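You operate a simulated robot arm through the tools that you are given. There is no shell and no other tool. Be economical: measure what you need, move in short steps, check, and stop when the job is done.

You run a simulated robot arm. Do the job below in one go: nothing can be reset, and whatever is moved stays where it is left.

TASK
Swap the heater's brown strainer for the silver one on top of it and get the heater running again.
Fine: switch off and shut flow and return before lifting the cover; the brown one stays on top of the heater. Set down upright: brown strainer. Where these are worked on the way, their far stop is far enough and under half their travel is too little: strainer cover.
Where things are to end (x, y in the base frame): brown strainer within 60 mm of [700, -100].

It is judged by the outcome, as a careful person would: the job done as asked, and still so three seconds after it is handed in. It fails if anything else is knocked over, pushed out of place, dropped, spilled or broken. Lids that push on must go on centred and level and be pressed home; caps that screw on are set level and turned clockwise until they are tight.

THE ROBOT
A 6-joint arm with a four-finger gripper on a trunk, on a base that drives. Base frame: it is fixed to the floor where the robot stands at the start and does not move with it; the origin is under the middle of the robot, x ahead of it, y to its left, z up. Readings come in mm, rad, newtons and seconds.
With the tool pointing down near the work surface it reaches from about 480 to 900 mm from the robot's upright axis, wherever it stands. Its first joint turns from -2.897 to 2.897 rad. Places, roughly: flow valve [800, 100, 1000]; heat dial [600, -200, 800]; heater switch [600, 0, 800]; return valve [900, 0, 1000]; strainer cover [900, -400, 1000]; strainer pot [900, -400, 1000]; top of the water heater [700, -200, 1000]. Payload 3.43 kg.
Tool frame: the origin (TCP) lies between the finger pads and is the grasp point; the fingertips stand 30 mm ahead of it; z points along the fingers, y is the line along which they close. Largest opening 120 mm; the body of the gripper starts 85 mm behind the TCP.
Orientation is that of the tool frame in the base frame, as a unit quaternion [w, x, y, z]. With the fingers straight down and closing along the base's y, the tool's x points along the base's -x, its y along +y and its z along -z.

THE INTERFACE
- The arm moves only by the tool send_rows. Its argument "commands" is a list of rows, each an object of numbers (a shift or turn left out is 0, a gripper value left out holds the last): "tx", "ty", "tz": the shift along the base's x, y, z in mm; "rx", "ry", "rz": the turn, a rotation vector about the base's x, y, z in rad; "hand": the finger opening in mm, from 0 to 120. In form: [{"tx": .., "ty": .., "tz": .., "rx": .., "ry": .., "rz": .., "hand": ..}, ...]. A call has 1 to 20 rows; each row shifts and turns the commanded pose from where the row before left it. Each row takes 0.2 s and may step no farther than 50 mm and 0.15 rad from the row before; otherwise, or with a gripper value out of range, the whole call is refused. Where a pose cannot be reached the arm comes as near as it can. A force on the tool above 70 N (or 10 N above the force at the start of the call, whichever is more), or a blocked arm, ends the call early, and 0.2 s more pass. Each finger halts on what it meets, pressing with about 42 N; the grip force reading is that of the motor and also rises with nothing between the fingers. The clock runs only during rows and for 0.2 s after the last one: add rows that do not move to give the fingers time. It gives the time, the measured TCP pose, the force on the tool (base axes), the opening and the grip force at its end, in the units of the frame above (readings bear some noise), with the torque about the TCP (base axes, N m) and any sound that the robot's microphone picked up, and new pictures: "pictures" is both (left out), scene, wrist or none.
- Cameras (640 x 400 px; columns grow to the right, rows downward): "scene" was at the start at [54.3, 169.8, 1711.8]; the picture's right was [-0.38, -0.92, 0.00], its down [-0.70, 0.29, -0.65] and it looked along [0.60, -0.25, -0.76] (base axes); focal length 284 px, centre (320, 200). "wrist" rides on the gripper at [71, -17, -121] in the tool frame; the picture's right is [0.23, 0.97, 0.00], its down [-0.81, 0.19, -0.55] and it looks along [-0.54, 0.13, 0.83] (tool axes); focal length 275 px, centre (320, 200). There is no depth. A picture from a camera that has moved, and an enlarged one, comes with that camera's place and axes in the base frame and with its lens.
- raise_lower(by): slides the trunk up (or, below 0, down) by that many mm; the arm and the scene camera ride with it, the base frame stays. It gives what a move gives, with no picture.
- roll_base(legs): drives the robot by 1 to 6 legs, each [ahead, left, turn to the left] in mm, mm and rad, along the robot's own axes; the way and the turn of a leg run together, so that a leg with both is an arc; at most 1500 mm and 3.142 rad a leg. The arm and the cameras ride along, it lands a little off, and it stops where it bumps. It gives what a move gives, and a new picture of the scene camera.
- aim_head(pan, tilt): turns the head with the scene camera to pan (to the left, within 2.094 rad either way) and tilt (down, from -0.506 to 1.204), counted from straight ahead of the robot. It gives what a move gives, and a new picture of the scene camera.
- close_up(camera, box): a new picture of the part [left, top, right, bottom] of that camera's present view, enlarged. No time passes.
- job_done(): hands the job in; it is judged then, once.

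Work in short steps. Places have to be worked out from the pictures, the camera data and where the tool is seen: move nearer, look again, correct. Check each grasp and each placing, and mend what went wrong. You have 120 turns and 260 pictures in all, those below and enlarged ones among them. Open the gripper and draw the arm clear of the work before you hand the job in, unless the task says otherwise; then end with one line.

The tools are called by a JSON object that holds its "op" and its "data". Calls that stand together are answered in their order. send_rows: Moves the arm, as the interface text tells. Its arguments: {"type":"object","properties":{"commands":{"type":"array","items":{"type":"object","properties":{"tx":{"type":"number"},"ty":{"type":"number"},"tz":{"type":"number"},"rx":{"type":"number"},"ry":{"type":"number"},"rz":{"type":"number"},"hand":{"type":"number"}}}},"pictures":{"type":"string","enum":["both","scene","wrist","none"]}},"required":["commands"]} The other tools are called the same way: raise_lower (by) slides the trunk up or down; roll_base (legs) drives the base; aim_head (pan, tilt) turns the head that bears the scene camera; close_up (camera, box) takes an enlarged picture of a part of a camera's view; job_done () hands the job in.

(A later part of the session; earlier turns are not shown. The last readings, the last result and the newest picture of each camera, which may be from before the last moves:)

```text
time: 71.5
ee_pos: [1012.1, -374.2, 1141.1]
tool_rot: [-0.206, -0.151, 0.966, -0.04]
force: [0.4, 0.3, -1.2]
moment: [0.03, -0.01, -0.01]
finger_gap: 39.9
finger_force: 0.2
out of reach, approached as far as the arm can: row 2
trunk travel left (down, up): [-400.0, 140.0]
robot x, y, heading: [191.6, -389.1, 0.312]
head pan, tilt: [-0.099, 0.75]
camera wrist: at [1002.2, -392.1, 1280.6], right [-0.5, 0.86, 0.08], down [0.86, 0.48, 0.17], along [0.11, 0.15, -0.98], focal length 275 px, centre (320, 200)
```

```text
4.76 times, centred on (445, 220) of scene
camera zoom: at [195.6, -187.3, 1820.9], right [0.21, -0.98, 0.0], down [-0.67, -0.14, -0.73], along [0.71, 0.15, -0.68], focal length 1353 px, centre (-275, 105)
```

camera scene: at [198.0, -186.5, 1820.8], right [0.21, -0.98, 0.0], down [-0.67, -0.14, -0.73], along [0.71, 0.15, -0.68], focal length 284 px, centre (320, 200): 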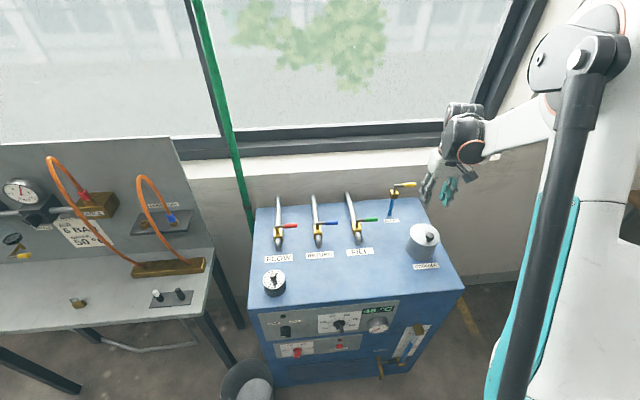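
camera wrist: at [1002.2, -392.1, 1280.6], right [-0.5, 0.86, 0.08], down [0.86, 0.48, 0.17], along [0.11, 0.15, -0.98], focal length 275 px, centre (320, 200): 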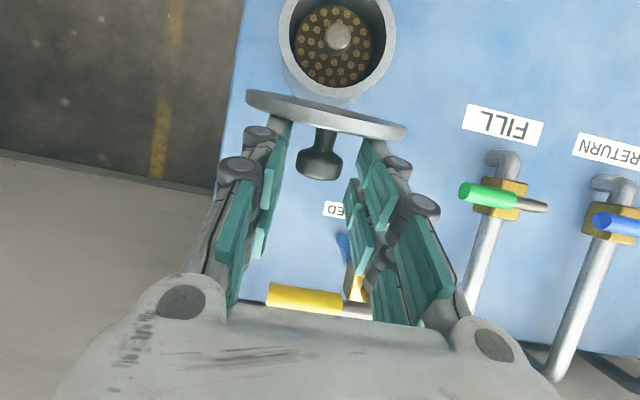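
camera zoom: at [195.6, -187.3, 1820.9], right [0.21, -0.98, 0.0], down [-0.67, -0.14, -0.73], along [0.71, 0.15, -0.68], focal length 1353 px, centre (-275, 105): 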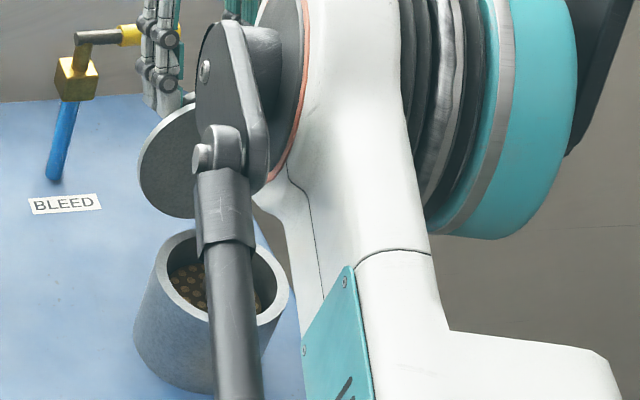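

The cover stays open past vertical. Lift straight up clear of it, then level the tool and pull back above the pot.

{"op": "send_rows", "data": {"commands": [{"tz": 40}, {"tz": 40}, {"tz": 40}, {"tx": -30, "ty": -10}, {"tx": -30, "ty": -10, "rx": 0.0428, "ry": -0.1333}, {"tx": -30, "ty": -10, "rx": 0.0428, "ry": -0.1333}, {"tx": -25, "ty": -8, "rx": 0.0428, "ry": -0.1333}, {}], "pictures": "both"}}

```text
time: 73.2
ee_pos: [897.8, -412.8, 1262.5]
tool_rot: [-0.001, -0.153, 0.988, -0.007]
force: [1.1, -0.1, 0.1]
moment: [0.01, 0.02, -0.01]
finger_gap: 39.7
finger_force: 0.1
trunk travel left (down, up): [-400.0, 140.0]
robot x, y, heading: [189.2, -389.8, 0.312]
head pan, tilt: [-0.099, 0.75]
camera scene: at [197.1, -187.1, 1820.8], right [0.21, -0.98, 0.0], down [-0.67, -0.14, -0.73], along [0.71, 0.15, -0.68], focal length 284 px, centre (320, 200)
camera wrist: at [835.4, -446.8, 1381.1], right [-0.51, 0.86, -0.01], down [0.71, 0.44, 0.55], along [0.47, 0.27, -0.84], focal length 275 px, centre (320, 200)
```

scene: 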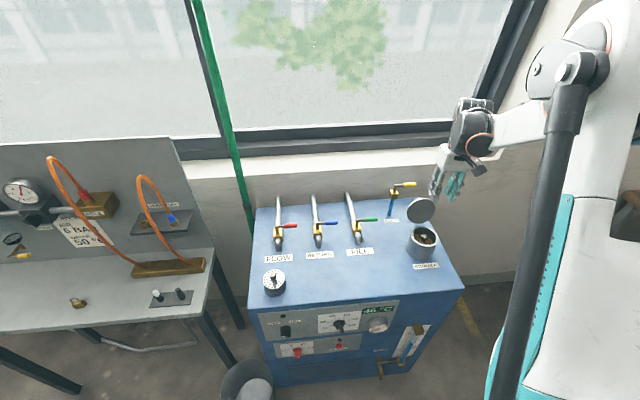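
wrist: 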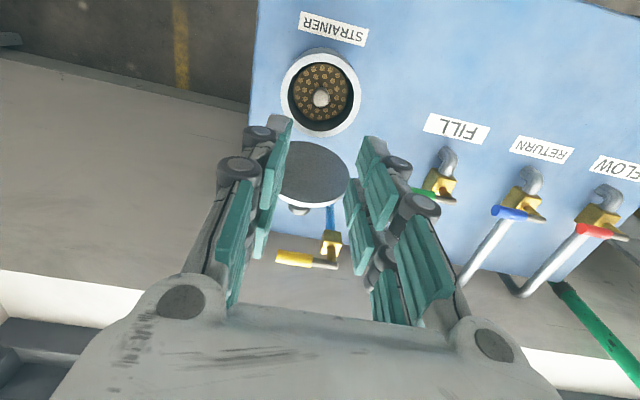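

Zoom on the pot interior.

{"op": "close_up", "data": {"camera": "wrist", "box": [260, 30, 380, 150]}}

{"op": "close_up", "data": {"camera": "scene", "box": [395, 190, 445, 270]}}

{"op": "close_up", "data": {"camera": "scene", "box": [255, 255, 300, 300]}}

```text
3.33 times, centred on (320, 90) of wrist
camera zoom: at [835.4, -446.8, 1381.1], right [-0.51, 0.86, -0.01], down [0.71, 0.44, 0.55], along [0.47, 0.27, -0.84], focal length 918 px, centre (320, 567)
```

zoom: 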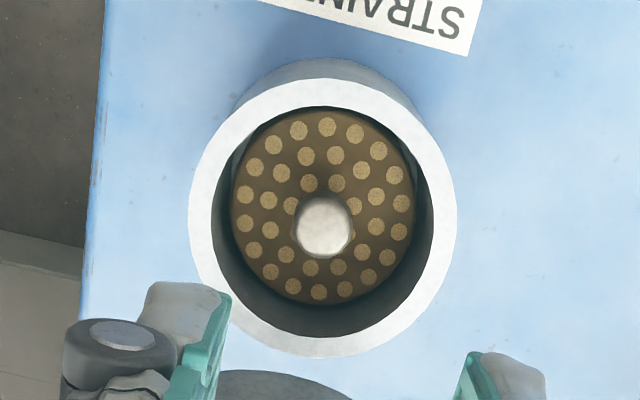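

```text
5.00 times, centred on (420, 230) of scene
camera zoom: at [197.1, -187.1, 1820.8], right [0.21, -0.98, 0.0], down [-0.67, -0.14, -0.73], along [0.71, 0.15, -0.68], focal length 1421 px, centre (-180, 50)
```

zoom: 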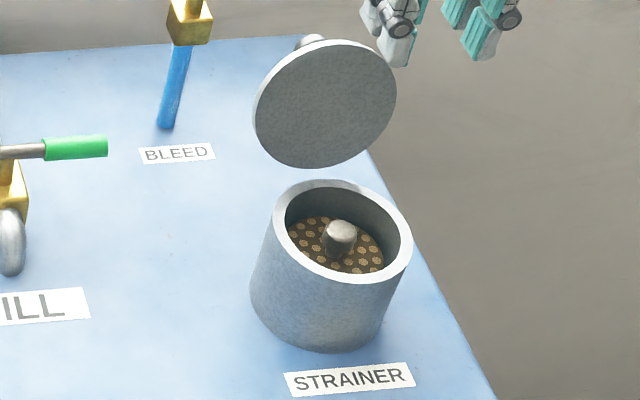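

```text
8.89 times, centred on (278, 278) of scene
camera zoom: at [197.1, -187.1, 1820.8], right [0.21, -0.98, 0.0], down [-0.67, -0.14, -0.73], along [0.71, 0.15, -0.68], focal length 2526 px, centre (698, -489)
```

zoom: 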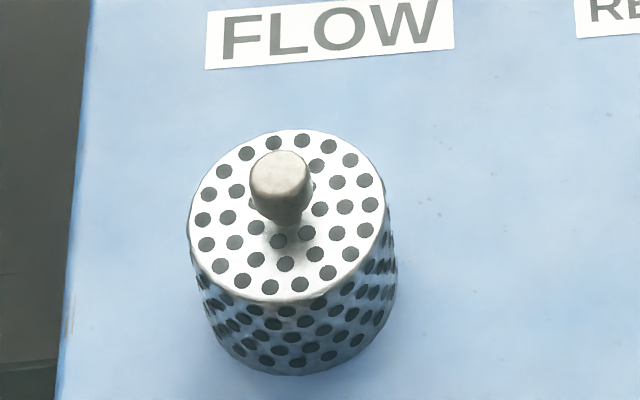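

Pot centre ≈[899, −413], knob ≈[902, −412] with its top about at rim level. Descend partway with a 40 mm opening and check.

{"op": "send_rows", "data": {"commands": [{"tx": 3, "ty": 1, "tz": -45, "hand": 40}, {"tz": -45}, {"tz": -45}, {"tz": -32}, {}], "pictures": "wrist"}}

{"op": "close_up", "data": {"camera": "wrist", "box": [240, 80, 400, 240]}}

{"op": "close_up", "data": {"camera": "scene", "box": [395, 190, 445, 270]}}

```text
time: 74.5
ee_pos: [899.5, -410.2, 1094.6]
tool_rot: [-0.001, -0.152, 0.988, -0.007]
force: [0.2, 0.3, -0.3]
moment: [0.01, 0.0, 0.0]
finger_gap: 40.0
finger_force: 0.0
trunk travel left (down, up): [-400.0, 140.0]
robot x, y, heading: [193.1, -388.0, 0.312]
head pan, tilt: [-0.099, 0.75]
camera wrist: at [836.8, -445.4, 1214.6], right [-0.51, 0.86, -0.01], down [0.71, 0.44, 0.55], along [0.47, 0.27, -0.84], focal length 275 px, centre (320, 200)
```

wrist: 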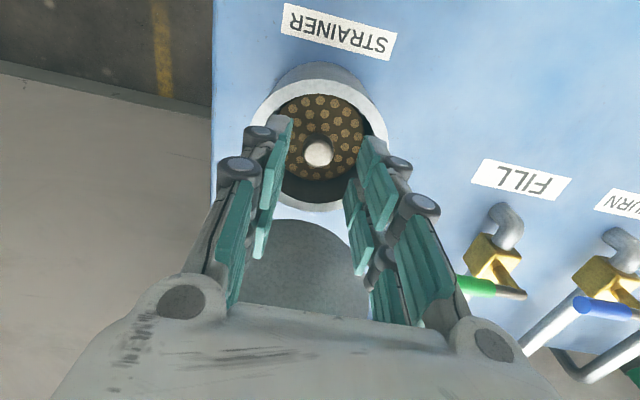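

```text
2.50 times, centred on (320, 160) of wrist
camera zoom: at [836.8, -445.4, 1214.6], right [-0.51, 0.86, -0.01], down [0.71, 0.44, 0.55], along [0.47, 0.27, -0.84], focal length 688 px, centre (320, 300)
```

zoom: 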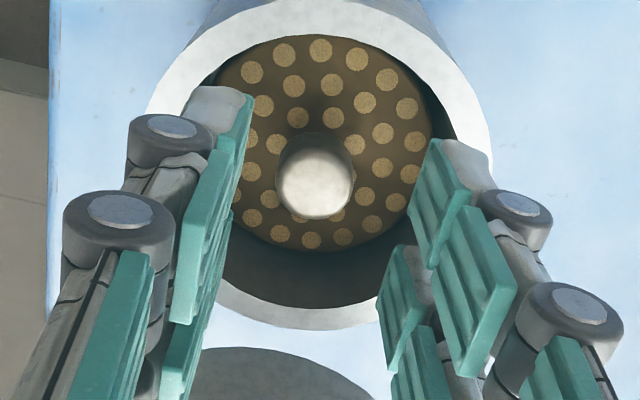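

```text
5.00 times, centred on (420, 230) of scene
camera zoom: at [195.3, -187.4, 1821.0], right [0.21, -0.98, 0.0], down [-0.67, -0.14, -0.73], along [0.71, 0.15, -0.68], focal length 1421 px, centre (-180, 50)
```

zoom: 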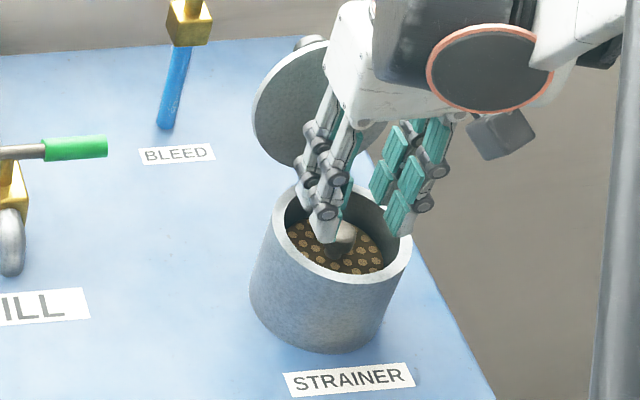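

Aligned laterally; shift 3 mm deeper and lower to knob height, watching force.

{"op": "send_rows", "data": {"commands": [{"tx": 3, "ty": 0, "tz": -16}, {"tz": -14}, {}], "pictures": "wrist"}}

{"op": "close_up", "data": {"camera": "wrist", "box": [240, 80, 400, 240]}}

{"op": "close_up", "data": {"camera": "scene", "box": [395, 190, 445, 270]}}

```text
time: 75.2
ee_pos: [902.1, -407.6, 1069.3]
tool_rot: [0.002, -0.154, 0.988, -0.004]
force: [-2.7, 3.5, 32.7]
moment: [0.6, 0.64, -0.07]
finger_gap: 44.6
finger_force: 2.9
trunk travel left (down, up): [-400.0, 140.0]
robot x, y, heading: [192.3, -391.3, 0.316]
head pan, tilt: [-0.099, 0.75]
stopped in row 3: the force on the tool passed its limit at 79 N (the readings are from after the stop); the commanded pose is now the measured one
camera wrist: at [838.5, -443.4, 1189.5], right [-0.52, 0.86, -0.01], down [0.71, 0.43, 0.55], along [0.48, 0.28, -0.83], focal length 275 px, centre (320, 200)
```

wrist: 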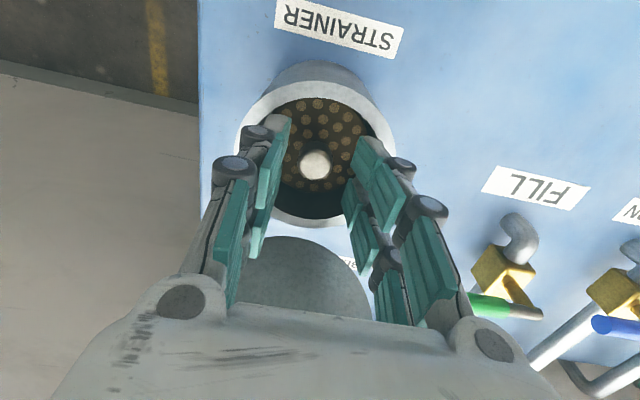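

```text
2.50 times, centred on (320, 160) of wrist
camera zoom: at [838.5, -443.4, 1189.5], right [-0.52, 0.86, -0.01], down [0.71, 0.43, 0.55], along [0.48, 0.28, -0.83], focal length 688 px, centre (320, 300)
```

zoom: 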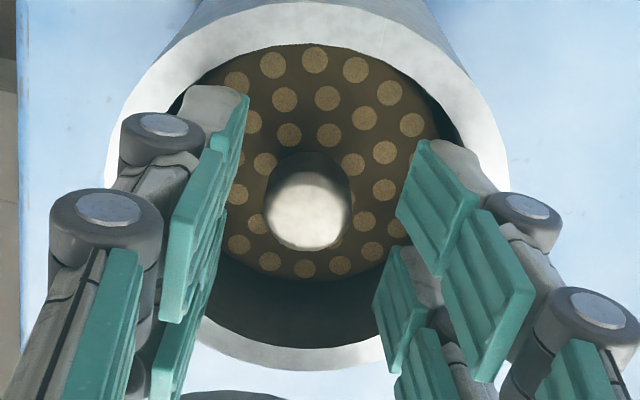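

```text
5.00 times, centred on (420, 230) of scene
camera zoom: at [191.1, -187.8, 1821.1], right [0.21, -0.98, 0.0], down [-0.66, -0.14, -0.73], along [0.72, 0.16, -0.68], focal length 1421 px, centre (-180, 50)
```

zoom: 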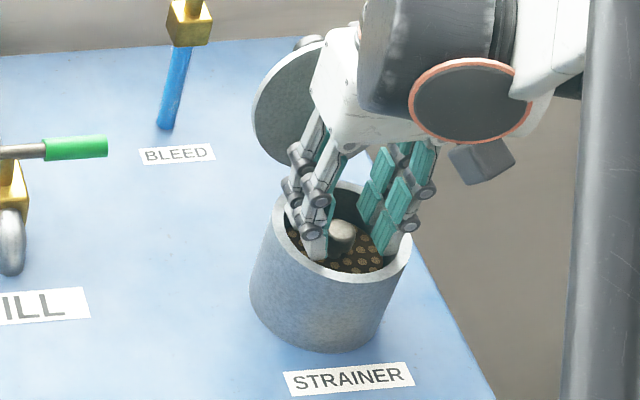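

Contact reached (tips likely on the strainer's plate or near). Raise 3 mm and close on the knob.

{"op": "send_rows", "data": {"commands": [{"tz": 3, "hand": 40}, {}, {"hand": 25}, {"hand": 10}, {}, {}], "pictures": "wrist"}}

{"op": "close_up", "data": {"camera": "scene", "box": [395, 190, 445, 270]}}

{"op": "close_up", "data": {"camera": "wrist", "box": [240, 80, 400, 240]}}

```text
time: 76.6
ee_pos: [904.0, -408.1, 1068.9]
tool_rot: [0.0, -0.154, 0.988, -0.004]
force: [0.3, 0.4, -0.8]
moment: [0.01, -0.01, 0.0]
finger_gap: 9.7
finger_force: 0.0
trunk travel left (down, up): [-400.0, 140.0]
robot x, y, heading: [193.8, -391.8, 0.311]
head pan, tilt: [-0.099, 0.75]
camera wrist: at [841.1, -443.5, 1189.5], right [-0.52, 0.86, -0.01], down [0.71, 0.43, 0.55], along [0.48, 0.28, -0.84], focal length 275 px, centre (320, 200)
```

wrist: 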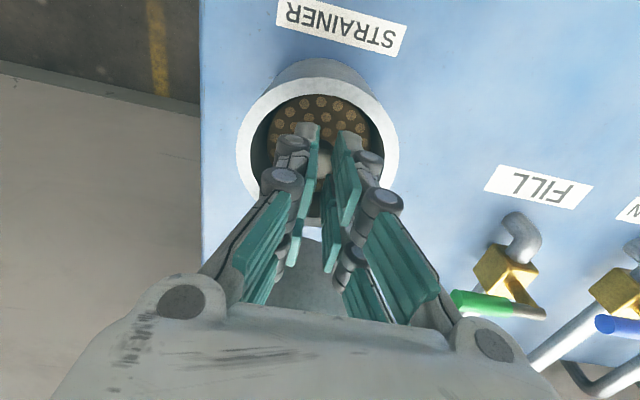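

```text
5.00 times, centred on (420, 230) of scene
camera zoom: at [195.8, -187.3, 1820.9], right [0.21, -0.98, 0.0], down [-0.67, -0.14, -0.73], along [0.71, 0.16, -0.68], focal length 1421 px, centre (-180, 50)
```

zoom: 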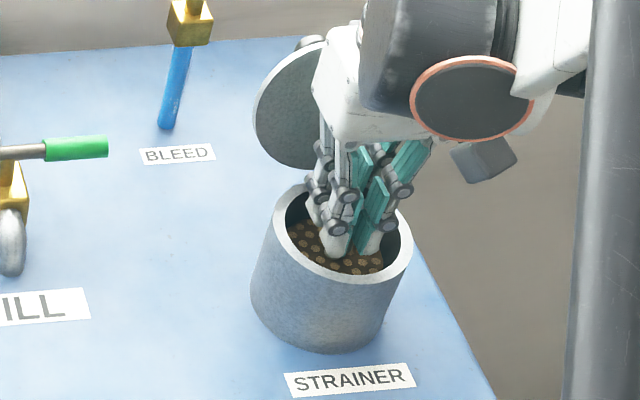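

```text
2.50 times, centred on (320, 160) of wrist
camera zoom: at [841.1, -443.5, 1189.5], right [-0.52, 0.86, -0.01], down [0.71, 0.43, 0.55], along [0.48, 0.28, -0.84], focal length 688 px, centre (320, 300)
```

zoom: 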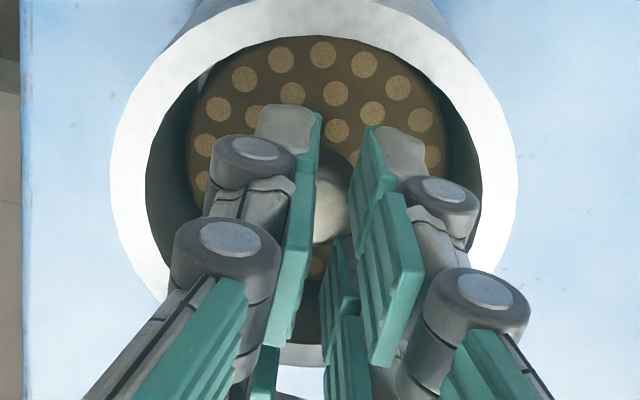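

Closed on nothing: the knob is deeper/lower, and the earlier contact was likely the knuckles on the pot rim with the wide opening. Open to 30 mm and look.

{"op": "send_rows", "data": {"commands": [{"hand": 30}, {}], "pictures": "none"}}

{"op": "close_up", "data": {"camera": "scene", "box": [405, 210, 445, 250]}}

{"op": "close_up", "data": {"camera": "wrist", "box": [260, 90, 380, 210]}}

```text
time: 77.2
ee_pos: [903.8, -408.5, 1069.5]
tool_rot: [0.0, -0.154, 0.988, -0.006]
force: [0.0, 0.3, -0.4]
moment: [0.01, -0.04, -0.05]
finger_gap: 29.9
finger_force: 0.1
trunk travel left (down, up): [-400.0, 140.0]
robot x, y, heading: [192.6, -387.1, 0.315]
head pan, tilt: [-0.099, 0.75]
```

```text
10.00 times, centred on (425, 230) of scene
camera zoom: at [195.4, -187.3, 1820.9], right [0.21, -0.98, 0.0], down [-0.67, -0.14, -0.73], along [0.71, 0.16, -0.68], focal length 2842 px, centre (-730, -100)
```

zoom: 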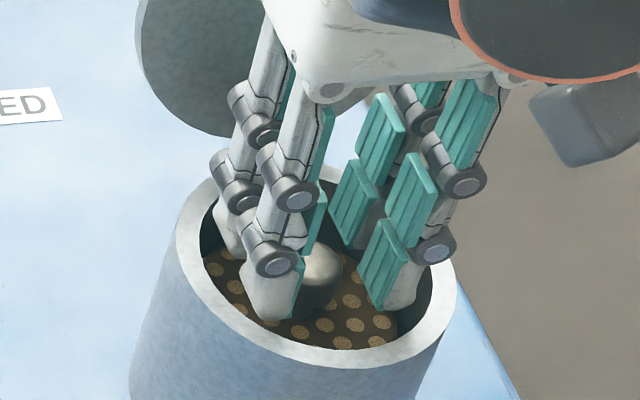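

```text
3.33 times, centred on (320, 150) of wrist
camera zoom: at [840.9, -443.5, 1189.8], right [-0.52, 0.86, -0.01], down [0.71, 0.43, 0.55], along [0.48, 0.28, -0.84], focal length 918 px, centre (320, 367)
```

zoom: 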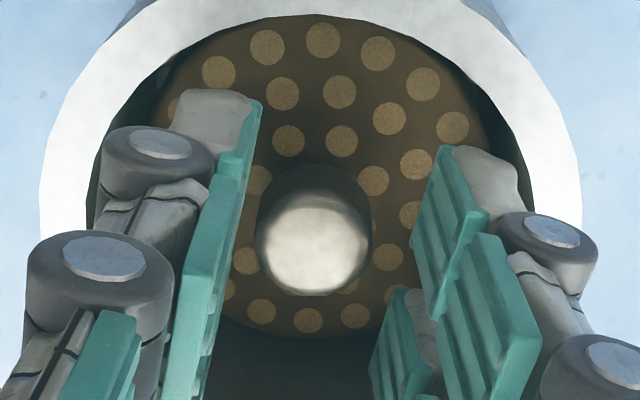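

Tips are still above the knob, which sits below the rim. Descend with the 30 mm opening in small steps, shifting 4 mm deeper.

{"op": "send_rows", "data": {"commands": [{"tx": 3, "ty": 2, "tz": -4}, {"tz": -4}, {}], "pictures": "none"}}

{"op": "close_up", "data": {"camera": "wrist", "box": [260, 90, 380, 210]}}

{"op": "close_up", "data": {"camera": "scene", "box": [405, 210, 445, 250]}}

```text
time: 78.0
ee_pos: [906.4, -406.0, 1061.1]
tool_rot: [0.0, -0.154, 0.988, -0.006]
force: [-1.6, -2.7, -0.4]
moment: [-0.05, 0.05, 0.01]
finger_gap: 29.5
finger_force: 0.1
trunk travel left (down, up): [-400.0, 140.0]
robot x, y, heading: [195.0, -386.4, 0.312]
head pan, tilt: [-0.099, 0.75]
```

```text
3.33 times, centred on (320, 150) of wrist
camera zoom: at [844.1, -441.6, 1181.7], right [-0.52, 0.86, -0.01], down [0.71, 0.43, 0.55], along [0.48, 0.28, -0.84], focal length 918 px, centre (320, 367)
```

zoom: 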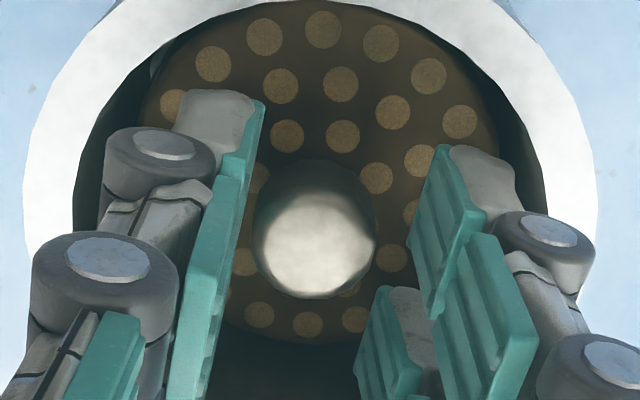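

```text
10.00 times, centred on (425, 230) of scene
camera zoom: at [195.4, -187.6, 1820.9], right [0.21, -0.98, 0.0], down [-0.67, -0.14, -0.73], along [0.71, 0.16, -0.68], focal length 2842 px, centre (-730, -100)
```

zoom: 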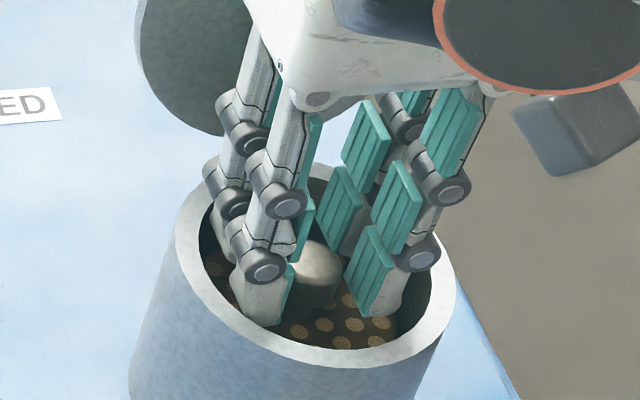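

Free. Try closing here.

{"op": "send_rows", "data": {"commands": [{"hand": 18}, {"hand": 8}, {}, {}], "pictures": "none"}}

{"op": "close_up", "data": {"camera": "wrist", "box": [260, 90, 380, 210]}}

{"op": "close_up", "data": {"camera": "scene", "box": [405, 210, 445, 250]}}

```text
time: 79.0
ee_pos: [907.3, -405.6, 1062.1]
tool_rot: [0.0, -0.153, 0.988, -0.005]
force: [0.6, 0.4, -0.7]
moment: [0.04, 0.01, -0.03]
finger_gap: 20.2
finger_force: 41.9
trunk travel left (down, up): [-400.0, 140.0]
robot x, y, heading: [189.4, -387.5, 0.311]
head pan, tilt: [-0.099, 0.75]
```

```text
3.33 times, centred on (320, 150) of wrist
camera zoom: at [844.3, -441.3, 1181.8], right [-0.52, 0.86, -0.01], down [0.71, 0.43, 0.55], along [0.48, 0.28, -0.84], focal length 918 px, centre (320, 367)
```

zoom: 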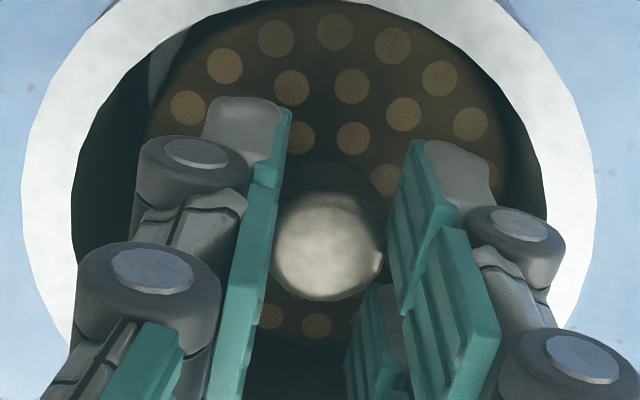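

```text
10.00 times, centred on (425, 230) of scene
camera zoom: at [195.6, -187.2, 1820.9], right [0.21, -0.98, 0.0], down [-0.67, -0.14, -0.73], along [0.71, 0.16, -0.68], focal length 2842 px, centre (-730, -100)
```

zoom: 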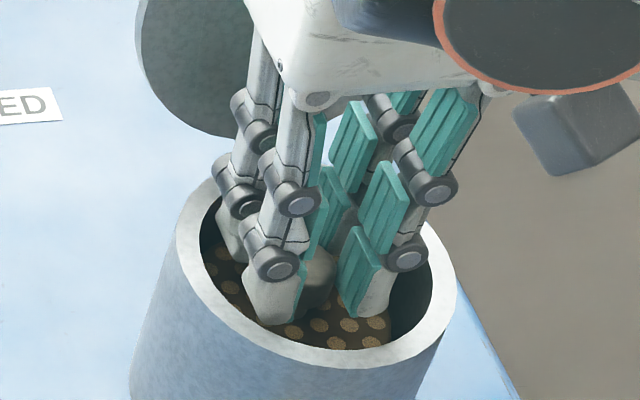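

The knob is caught (20.2 mm) near its top. Reopen slightly, go 6 mm lower for a deeper grip, and close.

{"op": "send_rows", "data": {"commands": [{"hand": 29}, {}, {"tz": -4}, {"tz": -3}, {"hand": 18}, {"hand": 8}, {}, {}], "pictures": "none"}}

{"op": "close_up", "data": {"camera": "scene", "box": [405, 210, 445, 250]}}

```text
time: 80.8
ee_pos: [906.5, -405.8, 1053.6]
tool_rot: [0.0, -0.154, 0.988, -0.005]
force: [-0.2, -1.4, -0.4]
moment: [-0.05, -0.01, 0.02]
finger_gap: 20.7
finger_force: 42.0
trunk travel left (down, up): [-400.0, 140.0]
robot x, y, heading: [194.5, -387.2, 0.316]
head pan, tilt: [-0.099, 0.75]
```

```text
10.00 times, centred on (425, 230) of scene
camera zoom: at [195.7, -187.3, 1820.9], right [0.21, -0.98, 0.0], down [-0.67, -0.14, -0.73], along [0.71, 0.16, -0.68], focal length 2842 px, centre (-730, -100)
```

zoom: 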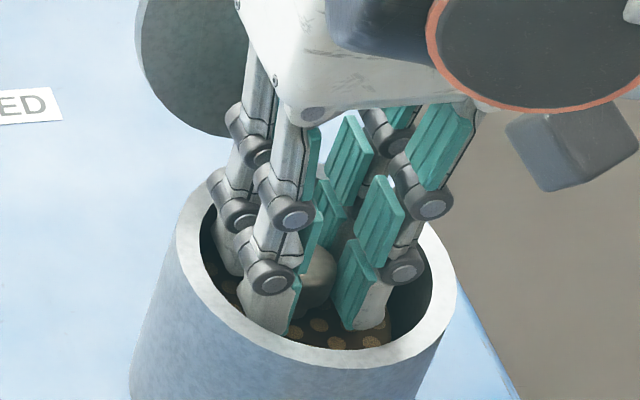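

Gripped. Lift straight up.

{"op": "send_rows", "data": {"commands": [{"tz": 10}, {"tz": 20}, {"tz": 30}, {"tz": 30}, {"tz": 30}, {}], "pictures": "both"}}

{"op": "close_up", "data": {"camera": "scene", "box": [395, 180, 455, 260]}}

```text
time: 82.2
ee_pos: [907.7, -407.7, 1173.6]
tool_rot: [-0.001, -0.154, 0.988, -0.005]
force: [0.6, 0.3, -1.3]
moment: [-0.03, 0.01, 0.0]
finger_gap: 20.6
finger_force: 41.8
trunk travel left (down, up): [-400.0, 140.0]
robot x, y, heading: [190.7, -386.9, 0.311]
head pan, tilt: [-0.099, 0.75]
camera scene: at [196.1, -187.3, 1820.9], right [0.21, -0.98, 0.0], down [-0.67, -0.14, -0.73], along [0.71, 0.16, -0.68], focal length 284 px, centre (320, 200)
camera wrist: at [844.6, -442.3, 1294.2], right [-0.52, 0.86, -0.01], down [0.71, 0.43, 0.55], along [0.48, 0.28, -0.84], focal length 275 px, centre (320, 200)
```

scene: 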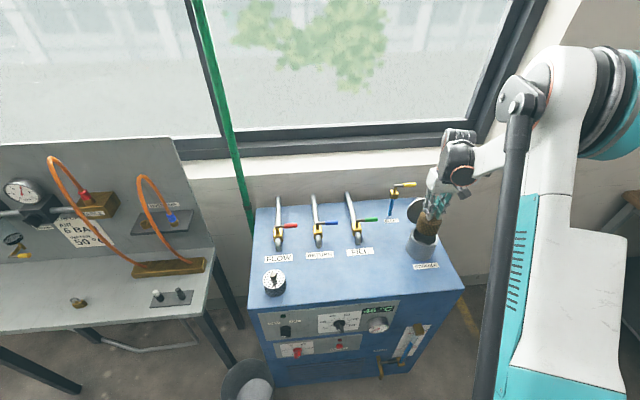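
wrist: 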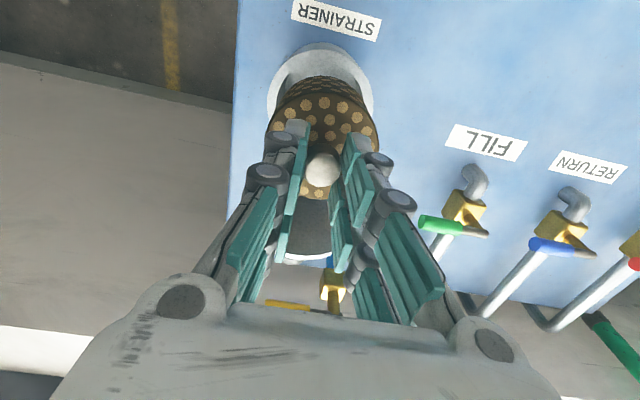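

```text
5.00 times, centred on (425, 220) of scene
camera zoom: at [196.1, -187.3, 1820.9], right [0.21, -0.98, 0.0], down [-0.67, -0.14, -0.73], along [0.71, 0.16, -0.68], focal length 1421 px, centre (-205, 100)
```

zoom: 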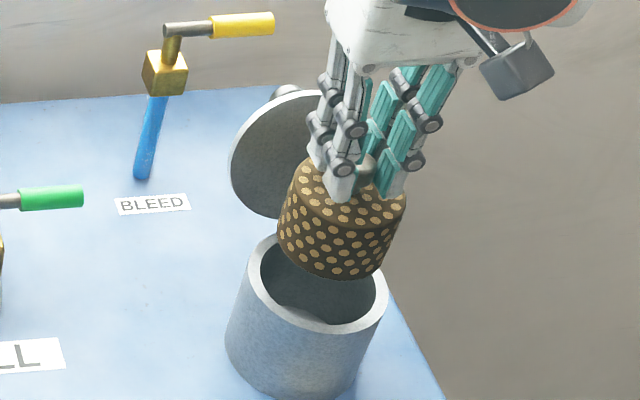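

Brown strainer is out and level. Raise further and carry it to above [700, −100].

{"op": "send_rows", "data": {"commands": [{"tz": 25}, {"tz": 25}, {"tx": -26, "ty": 38.5}, {"tx": -26, "ty": 38.5}, {"tx": -26, "ty": 38.5}, {"tx": -26, "ty": 38.5}, {"tx": -26, "ty": 38.5}, {"tx": -26, "ty": 38.5}, {"tx": -26, "ty": 38.5}, {"tx": -25, "ty": 38}, {"tz": -40}, {"tz": -40}, {}], "pictures": "both"}}

{"op": "close_up", "data": {"camera": "scene", "box": [260, 180, 380, 300]}}

```text
time: 85.0
ee_pos: [699.0, -99.6, 1145.7]
tool_rot: [0.0, -0.154, 0.988, -0.005]
force: [-0.2, -0.1, -1.6]
moment: [0.0, -0.01, 0.0]
finger_gap: 20.3
finger_force: 41.9
trunk travel left (down, up): [-400.0, 140.0]
robot x, y, heading: [196.6, -387.5, 0.31]
head pan, tilt: [-0.099, 0.75]
camera scene: at [195.2, -187.4, 1821.0], right [0.21, -0.98, 0.0], down [-0.67, -0.14, -0.73], along [0.71, 0.16, -0.68], focal length 284 px, centre (320, 200)
camera wrist: at [636.7, -134.6, 1265.6], right [-0.52, 0.86, -0.01], down [0.71, 0.43, 0.55], along [0.48, 0.28, -0.84], focal length 275 px, centre (320, 200)
```

scene: 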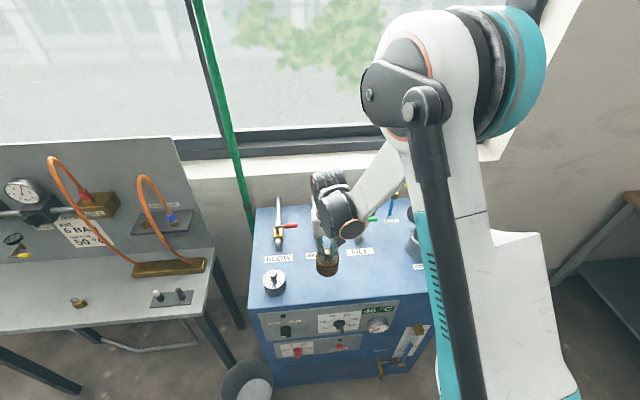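
wrist: 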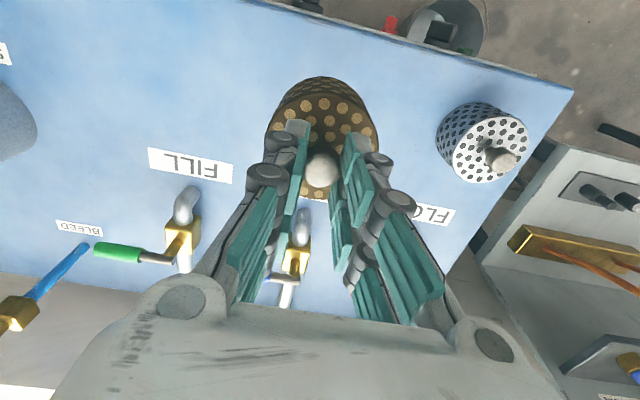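

```text
3.33 times, centred on (320, 240) of scene
camera zoom: at [195.2, -187.4, 1821.0], right [0.21, -0.98, 0.0], down [-0.67, -0.14, -0.73], along [0.71, 0.16, -0.68], focal length 947 px, centre (320, 67)
```

zoom: 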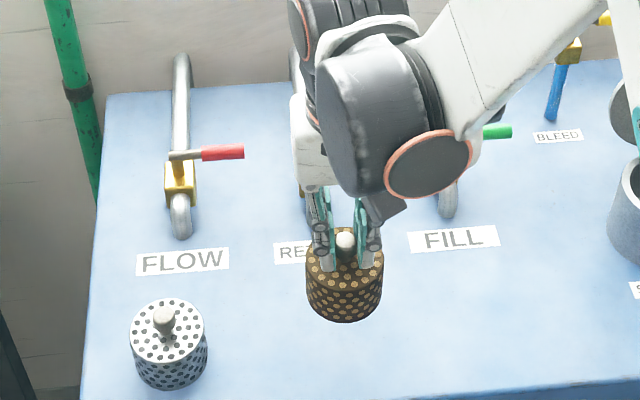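

Well positioned. Descend to just above the expected set-down height, then gently.

{"op": "send_rows", "data": {"commands": [{"tz": -30}, {"tz": -30}, {"tz": -20}, {}], "pictures": "none"}}

{"op": "send_rows", "data": {"commands": [{"tz": -3}, {}, {"tz": -3}, {}, {"tz": -3}, {}], "pictures": "none"}}

{"op": "close_up", "data": {"camera": "scene", "box": [260, 180, 380, 300]}}

```text
time: 86.0
ee_pos: [698.8, -99.0, 1066.0]
tool_rot: [0.0, -0.153, 0.988, -0.006]
force: [-0.6, 0.1, -1.3]
moment: [0.03, 0.0, -0.05]
finger_gap: 20.6
finger_force: 41.9
trunk travel left (down, up): [-400.0, 140.0]
robot x, y, heading: [194.9, -391.6, 0.316]
head pan, tilt: [-0.099, 0.75]
```

```text
time: 87.4
ee_pos: [700.4, -98.6, 1056.0]
tool_rot: [-0.001, -0.154, 0.988, -0.005]
force: [-0.3, 0.6, -1.9]
moment: [0.04, -0.03, -0.02]
finger_gap: 20.6
finger_force: 42.0
trunk travel left (down, up): [-400.0, 140.0]
robot x, y, heading: [188.5, -390.7, 0.316]
head pan, tilt: [-0.099, 0.75]
```

```text
3.33 times, centred on (320, 240) of scene
camera zoom: at [195.4, -187.1, 1820.9], right [0.21, -0.98, 0.0], down [-0.67, -0.14, -0.73], along [0.71, 0.15, -0.68], focal length 947 px, centre (320, 67)
```

zoom: 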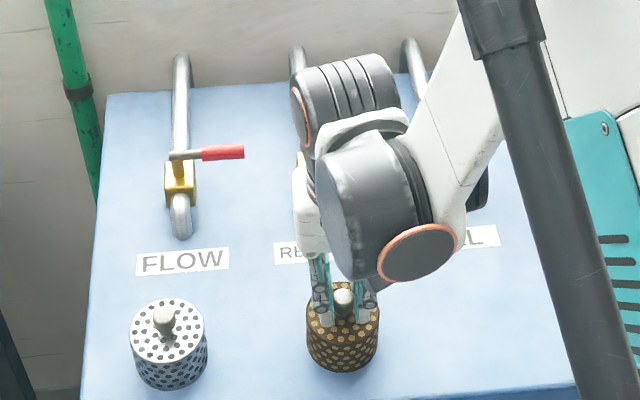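

Near the surface but not touching yet; continue gently.

{"op": "send_rows", "data": {"commands": [{"tz": -3}, {}, {"tz": -2}, {}], "pictures": "none"}}

{"op": "send_rows", "data": {"commands": [{"tz": -2}, {}, {"tz": -2}, {}], "pictures": "none"}}

{"op": "close_up", "data": {"camera": "scene", "box": [305, 245, 365, 300]}}

```text
time: 88.4
ee_pos: [698.8, -98.6, 1050.8]
tool_rot: [0.0, -0.154, 0.988, -0.005]
force: [-0.2, -0.4, -1.8]
moment: [0.0, 0.0, -0.01]
finger_gap: 20.2
finger_force: 42.2
trunk travel left (down, up): [-400.0, 140.0]
robot x, y, heading: [191.5, -389.2, 0.312]
head pan, tilt: [-0.099, 0.75]
```

```text
time: 89.4
ee_pos: [697.3, -99.0, 1047.5]
tool_rot: [0.001, -0.154, 0.988, -0.005]
force: [2.4, 2.1, 33.6]
moment: [-0.02, 0.08, -0.05]
finger_gap: 19.9
finger_force: 42.6
trunk travel left (down, up): [-400.0, 140.0]
robot x, y, heading: [190.6, -387.5, 0.308]
head pan, tilt: [-0.099, 0.75]
```

```text
7.27 times, centred on (335, 272) of scene
camera zoom: at [193.3, -188.2, 1821.2], right [0.21, -0.98, 0.0], down [-0.67, -0.14, -0.73], along [0.72, 0.16, -0.68], focal length 2067 px, centre (211, -327)
```

zoom: 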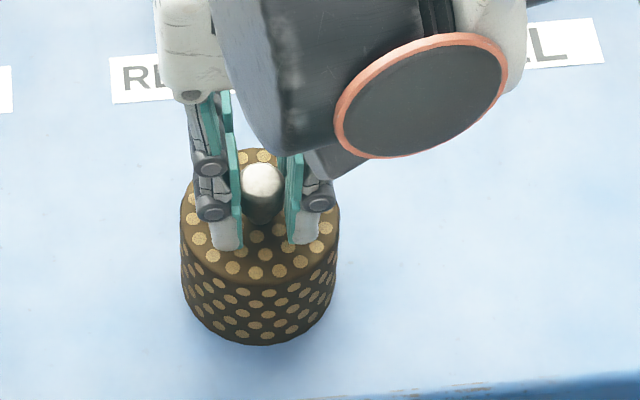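

Set down upright. Relieve, open, lift clear, and move over toward the silver strainer.

{"op": "send_rows", "data": {"commands": [{"tz": 1.5, "hand": 32}, {}, {"tz": 20}, {"tz": 45}, {"tz": 45}, {"tx": -12, "ty": 40}, {"tx": -12, "ty": 40}, {"tx": -12, "ty": 40}, {"tx": -12, "ty": 35}, {}], "pictures": "both"}}

{"op": "close_up", "data": {"camera": "scene", "box": [250, 220, 370, 310]}}

```text
time: 91.6
ee_pos: [651.9, 56.3, 1159.6]
tool_rot: [0.0, -0.154, 0.988, -0.005]
force: [-0.8, 0.2, 0.2]
moment: [-0.01, 0.01, -0.01]
finger_gap: 31.8
finger_force: 0.0
trunk travel left (down, up): [-400.0, 140.0]
robot x, y, heading: [195.5, -390.6, 0.312]
head pan, tilt: [-0.099, 0.75]
camera scene: at [195.6, -187.5, 1821.0], right [0.21, -0.98, 0.0], down [-0.67, -0.14, -0.73], along [0.71, 0.16, -0.68], focal length 284 px, centre (320, 200)
camera wrist: at [589.9, 21.3, 1278.6], right [-0.52, 0.86, -0.01], down [0.71, 0.43, 0.55], along [0.48, 0.28, -0.84], focal length 275 px, centre (320, 200)
```

scene: 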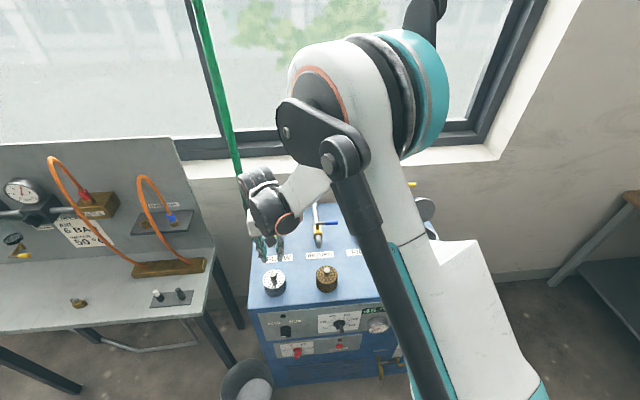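
wrist: 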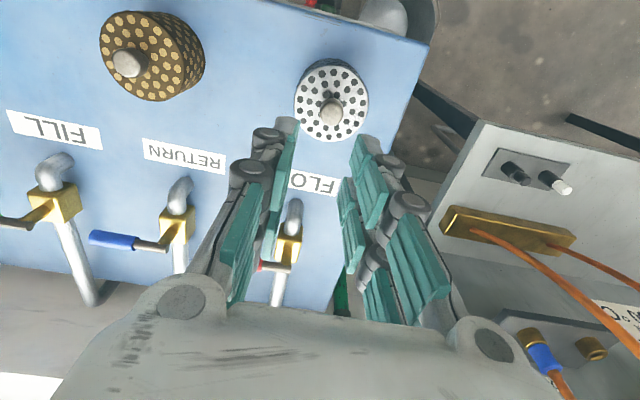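

```text
4.44 times, centred on (310, 265) of scene
camera zoom: at [195.6, -187.5, 1821.0], right [0.21, -0.98, 0.0], down [-0.67, -0.14, -0.73], along [0.71, 0.16, -0.68], focal length 1263 px, centre (364, -89)
```

zoom: 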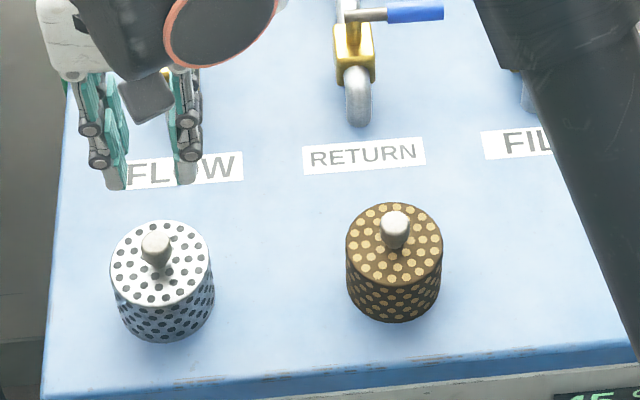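

Silver knob estimated at ≈[644, 63]. Move over it and descend partway, then check.

{"op": "send_rows", "data": {"commands": [{"tx": -8.2, "ty": 6.4, "tz": -30}, {"tz": -35}, {}], "pictures": "wrist"}}

{"op": "close_up", "data": {"camera": "scene", "box": [250, 220, 330, 310]}}

```text
time: 92.4
ee_pos: [642.4, 61.7, 1093.7]
tool_rot: [0.0, -0.153, 0.988, -0.005]
force: [0.2, -1.1, -0.5]
moment: [0.03, 0.0, 0.01]
finger_gap: 31.9
finger_force: 0.0
trunk travel left (down, up): [-400.0, 140.0]
robot x, y, heading: [192.9, -387.2, 0.31]
head pan, tilt: [-0.099, 0.75]
camera wrist: at [580.4, 27.0, 1213.2], right [-0.52, 0.86, -0.01], down [0.71, 0.43, 0.55], along [0.48, 0.28, -0.84], focal length 275 px, centre (320, 200)
```

wrist: 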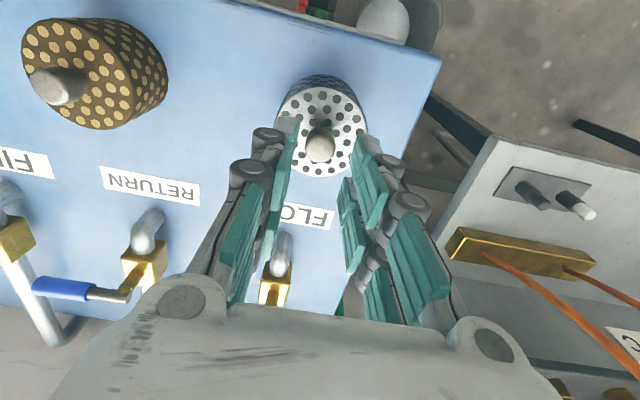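

```text
4.44 times, centred on (290, 265) of scene
camera zoom: at [195.0, -187.2, 1821.0], right [0.21, -0.98, 0.0], down [-0.67, -0.14, -0.73], along [0.71, 0.16, -0.68], focal length 1263 px, centre (453, -89)
```

zoom: 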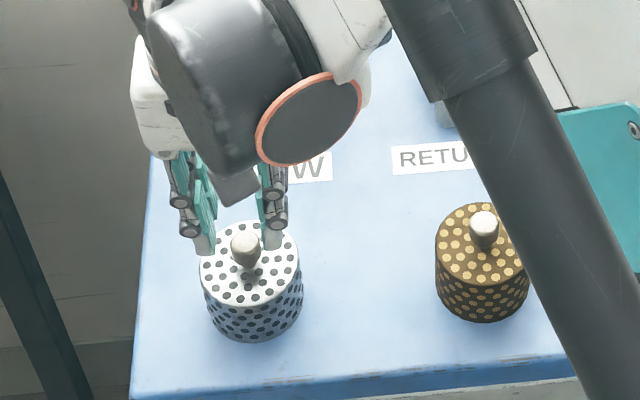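

Aligned. Lower to z≈1048 and grip.

{"op": "send_rows", "data": {"commands": [{"tz": -25}, {"tz": -20}, {}, {"hand": 20}, {"hand": 8}, {}, {}], "pictures": "wrist"}}

{"op": "close_up", "data": {"camera": "scene", "box": [250, 220, 330, 310]}}

```text
time: 94.0
ee_pos: [643.6, 63.1, 1048.7]
tool_rot: [-0.001, -0.155, 0.988, -0.006]
force: [0.9, -1.1, 0.5]
moment: [-0.04, 0.01, -0.01]
finger_gap: 19.7
finger_force: 42.0
trunk travel left (down, up): [-400.0, 140.0]
robot x, y, heading: [192.0, -390.0, 0.315]
head pan, tilt: [-0.099, 0.75]
camera wrist: at [581.3, 27.6, 1168.9], right [-0.52, 0.86, -0.01], down [0.71, 0.44, 0.55], along [0.48, 0.28, -0.84], focal length 275 px, centre (320, 200)
```

wrist: 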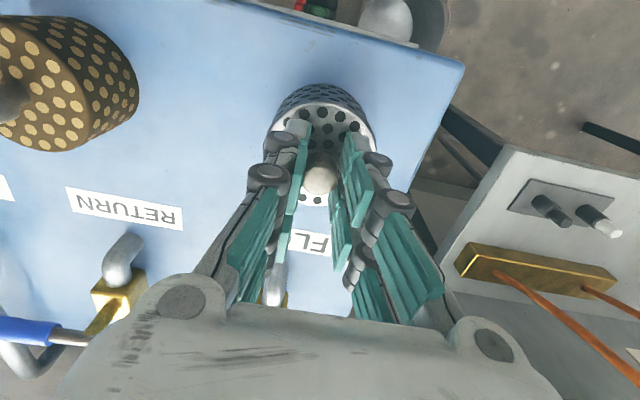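

```text
4.44 times, centred on (290, 265) of scene
camera zoom: at [195.4, -186.9, 1820.9], right [0.21, -0.98, 0.0], down [-0.67, -0.14, -0.73], along [0.71, 0.15, -0.68], focal length 1263 px, centre (453, -89)
```

zoom: 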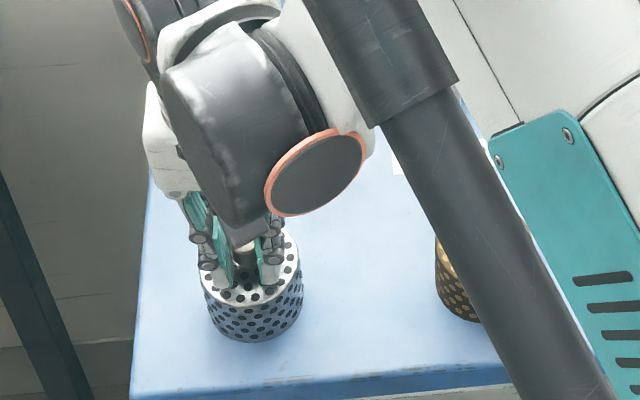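

Silver gripped (19.7 mm). Lift and carry to above the pot.

{"op": "send_rows", "data": {"commands": [{"tz": 30}, {"tz": 48}, {"tz": 48}, {"tz": 49}, {"tx": 21.8, "ty": -39.2}, {"tx": 21.8, "ty": -39.2}, {"tx": 21.8, "ty": -39.2}, {"tx": 21.8, "ty": -39.2}, {"tx": 21.8, "ty": -39.2}, {"tx": 21.8, "ty": -39.2}, {"tx": 21.8, "ty": -39.2}, {"tx": 21.8, "ty": -39.2}, {"tx": 21.8, "ty": -39.2}, {"tx": 21.8, "ty": -39.2}, {"tx": 21.8, "ty": -39.2}, {"tx": 19, "ty": -38}, {}], "pictures": "both"}}

{"op": "close_up", "data": {"camera": "wrist", "box": [220, 20, 420, 220]}}

{"op": "close_up", "data": {"camera": "scene", "box": [385, 160, 475, 270]}}

```text
time: 97.6
ee_pos: [901.5, -405.8, 1223.2]
tool_rot: [0.0, -0.154, 0.988, -0.005]
force: [-1.3, 0.1, -1.2]
moment: [-0.02, -0.01, 0.02]
finger_gap: 19.7
finger_force: 42.0
trunk travel left (down, up): [-400.0, 140.0]
robot x, y, heading: [192.3, -387.6, 0.314]
head pan, tilt: [-0.099, 0.75]
camera scene: at [195.0, -186.4, 1820.9], right [0.21, -0.98, 0.0], down [-0.67, -0.15, -0.73], along [0.71, 0.15, -0.68], focal length 284 px, centre (320, 200)
camera wrist: at [838.3, -441.2, 1343.5], right [-0.52, 0.86, -0.01], down [0.71, 0.44, 0.55], along [0.48, 0.28, -0.84], focal length 275 px, centre (320, 200)
```

scene: 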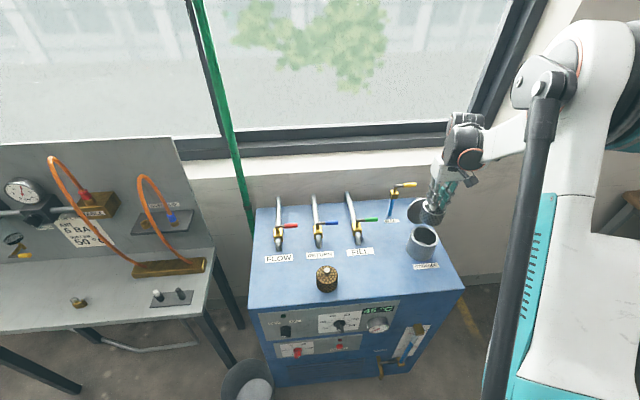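
wrist: 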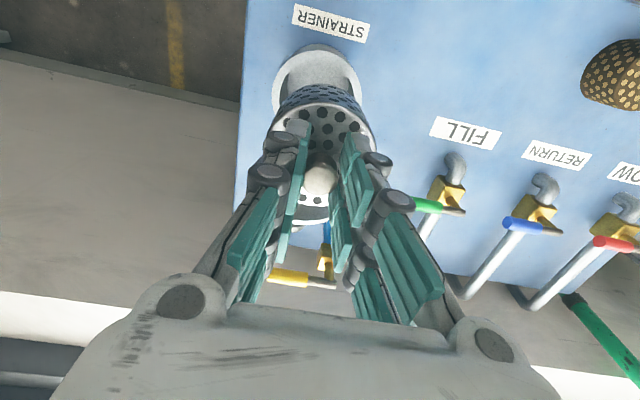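

```text
2.00 times, centred on (320, 120) of wrist
camera zoom: at [838.3, -441.2, 1343.5], right [-0.52, 0.86, -0.01], down [0.71, 0.44, 0.55], along [0.48, 0.28, -0.84], focal length 551 px, centre (320, 360)
```

zoom: 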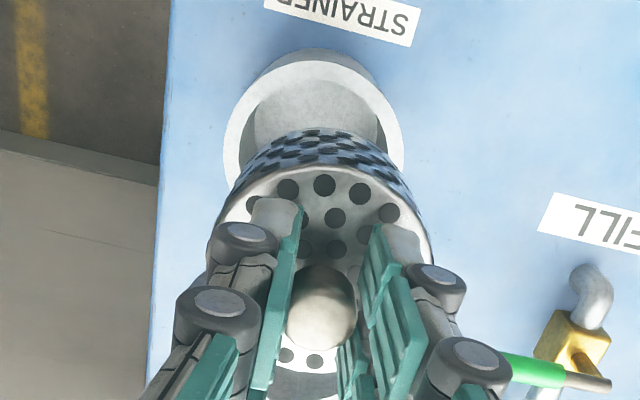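

```text
3.64 times, centred on (430, 215) of scene
camera zoom: at [195.0, -186.4, 1820.9], right [0.21, -0.98, 0.0], down [-0.67, -0.15, -0.73], along [0.71, 0.15, -0.68], focal length 1033 px, centre (-80, 146)
```

zoom: 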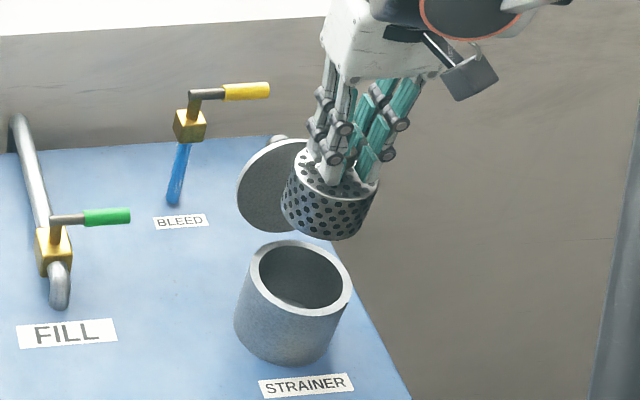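

Pot centre is ~4 mm to my right. Adjust and descend to just above the rim, then look.

{"op": "send_rows", "data": {"commands": [{"tx": -1.3, "ty": -4.4, "tz": -40}, {"tz": -42}, {}], "pictures": "none"}}

{"op": "close_up", "data": {"camera": "wrist", "box": [220, 20, 420, 220]}}

{"op": "close_up", "data": {"camera": "scene", "box": [400, 190, 460, 270]}}

```text
time: 98.4
ee_pos: [900.3, -410.3, 1141.1]
tool_rot: [0.0, -0.154, 0.988, -0.005]
force: [-0.3, 0.1, -1.6]
moment: [-0.03, -0.01, 0.01]
finger_gap: 19.9
finger_force: 41.9
trunk travel left (down, up): [-400.0, 140.0]
robot x, y, heading: [192.8, -390.0, 0.314]
head pan, tilt: [-0.099, 0.75]
```

```text
2.00 times, centred on (320, 120) of wrist
camera zoom: at [837.0, -445.6, 1261.8], right [-0.52, 0.86, -0.01], down [0.71, 0.44, 0.55], along [0.48, 0.28, -0.84], focal length 551 px, centre (320, 360)
```

zoom: 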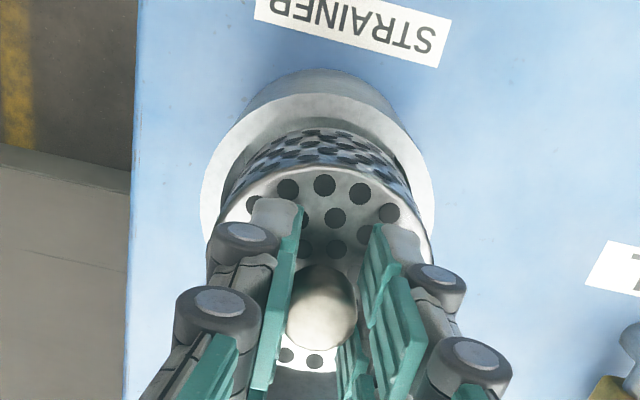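

```text
5.00 times, centred on (430, 230) of scene
camera zoom: at [195.1, -187.3, 1821.0], right [0.21, -0.98, 0.0], down [-0.67, -0.14, -0.73], along [0.71, 0.16, -0.68], focal length 1421 px, centre (-230, 50)
```

zoom: 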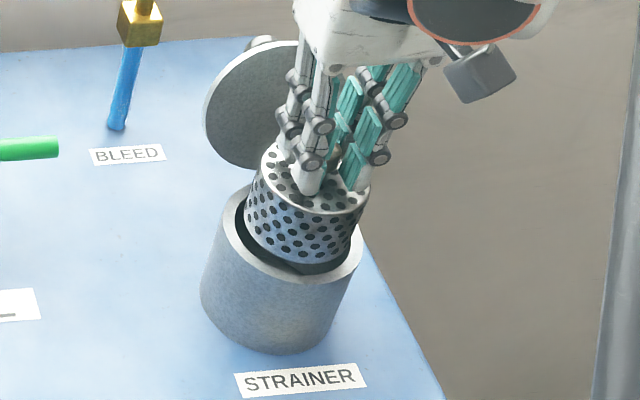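

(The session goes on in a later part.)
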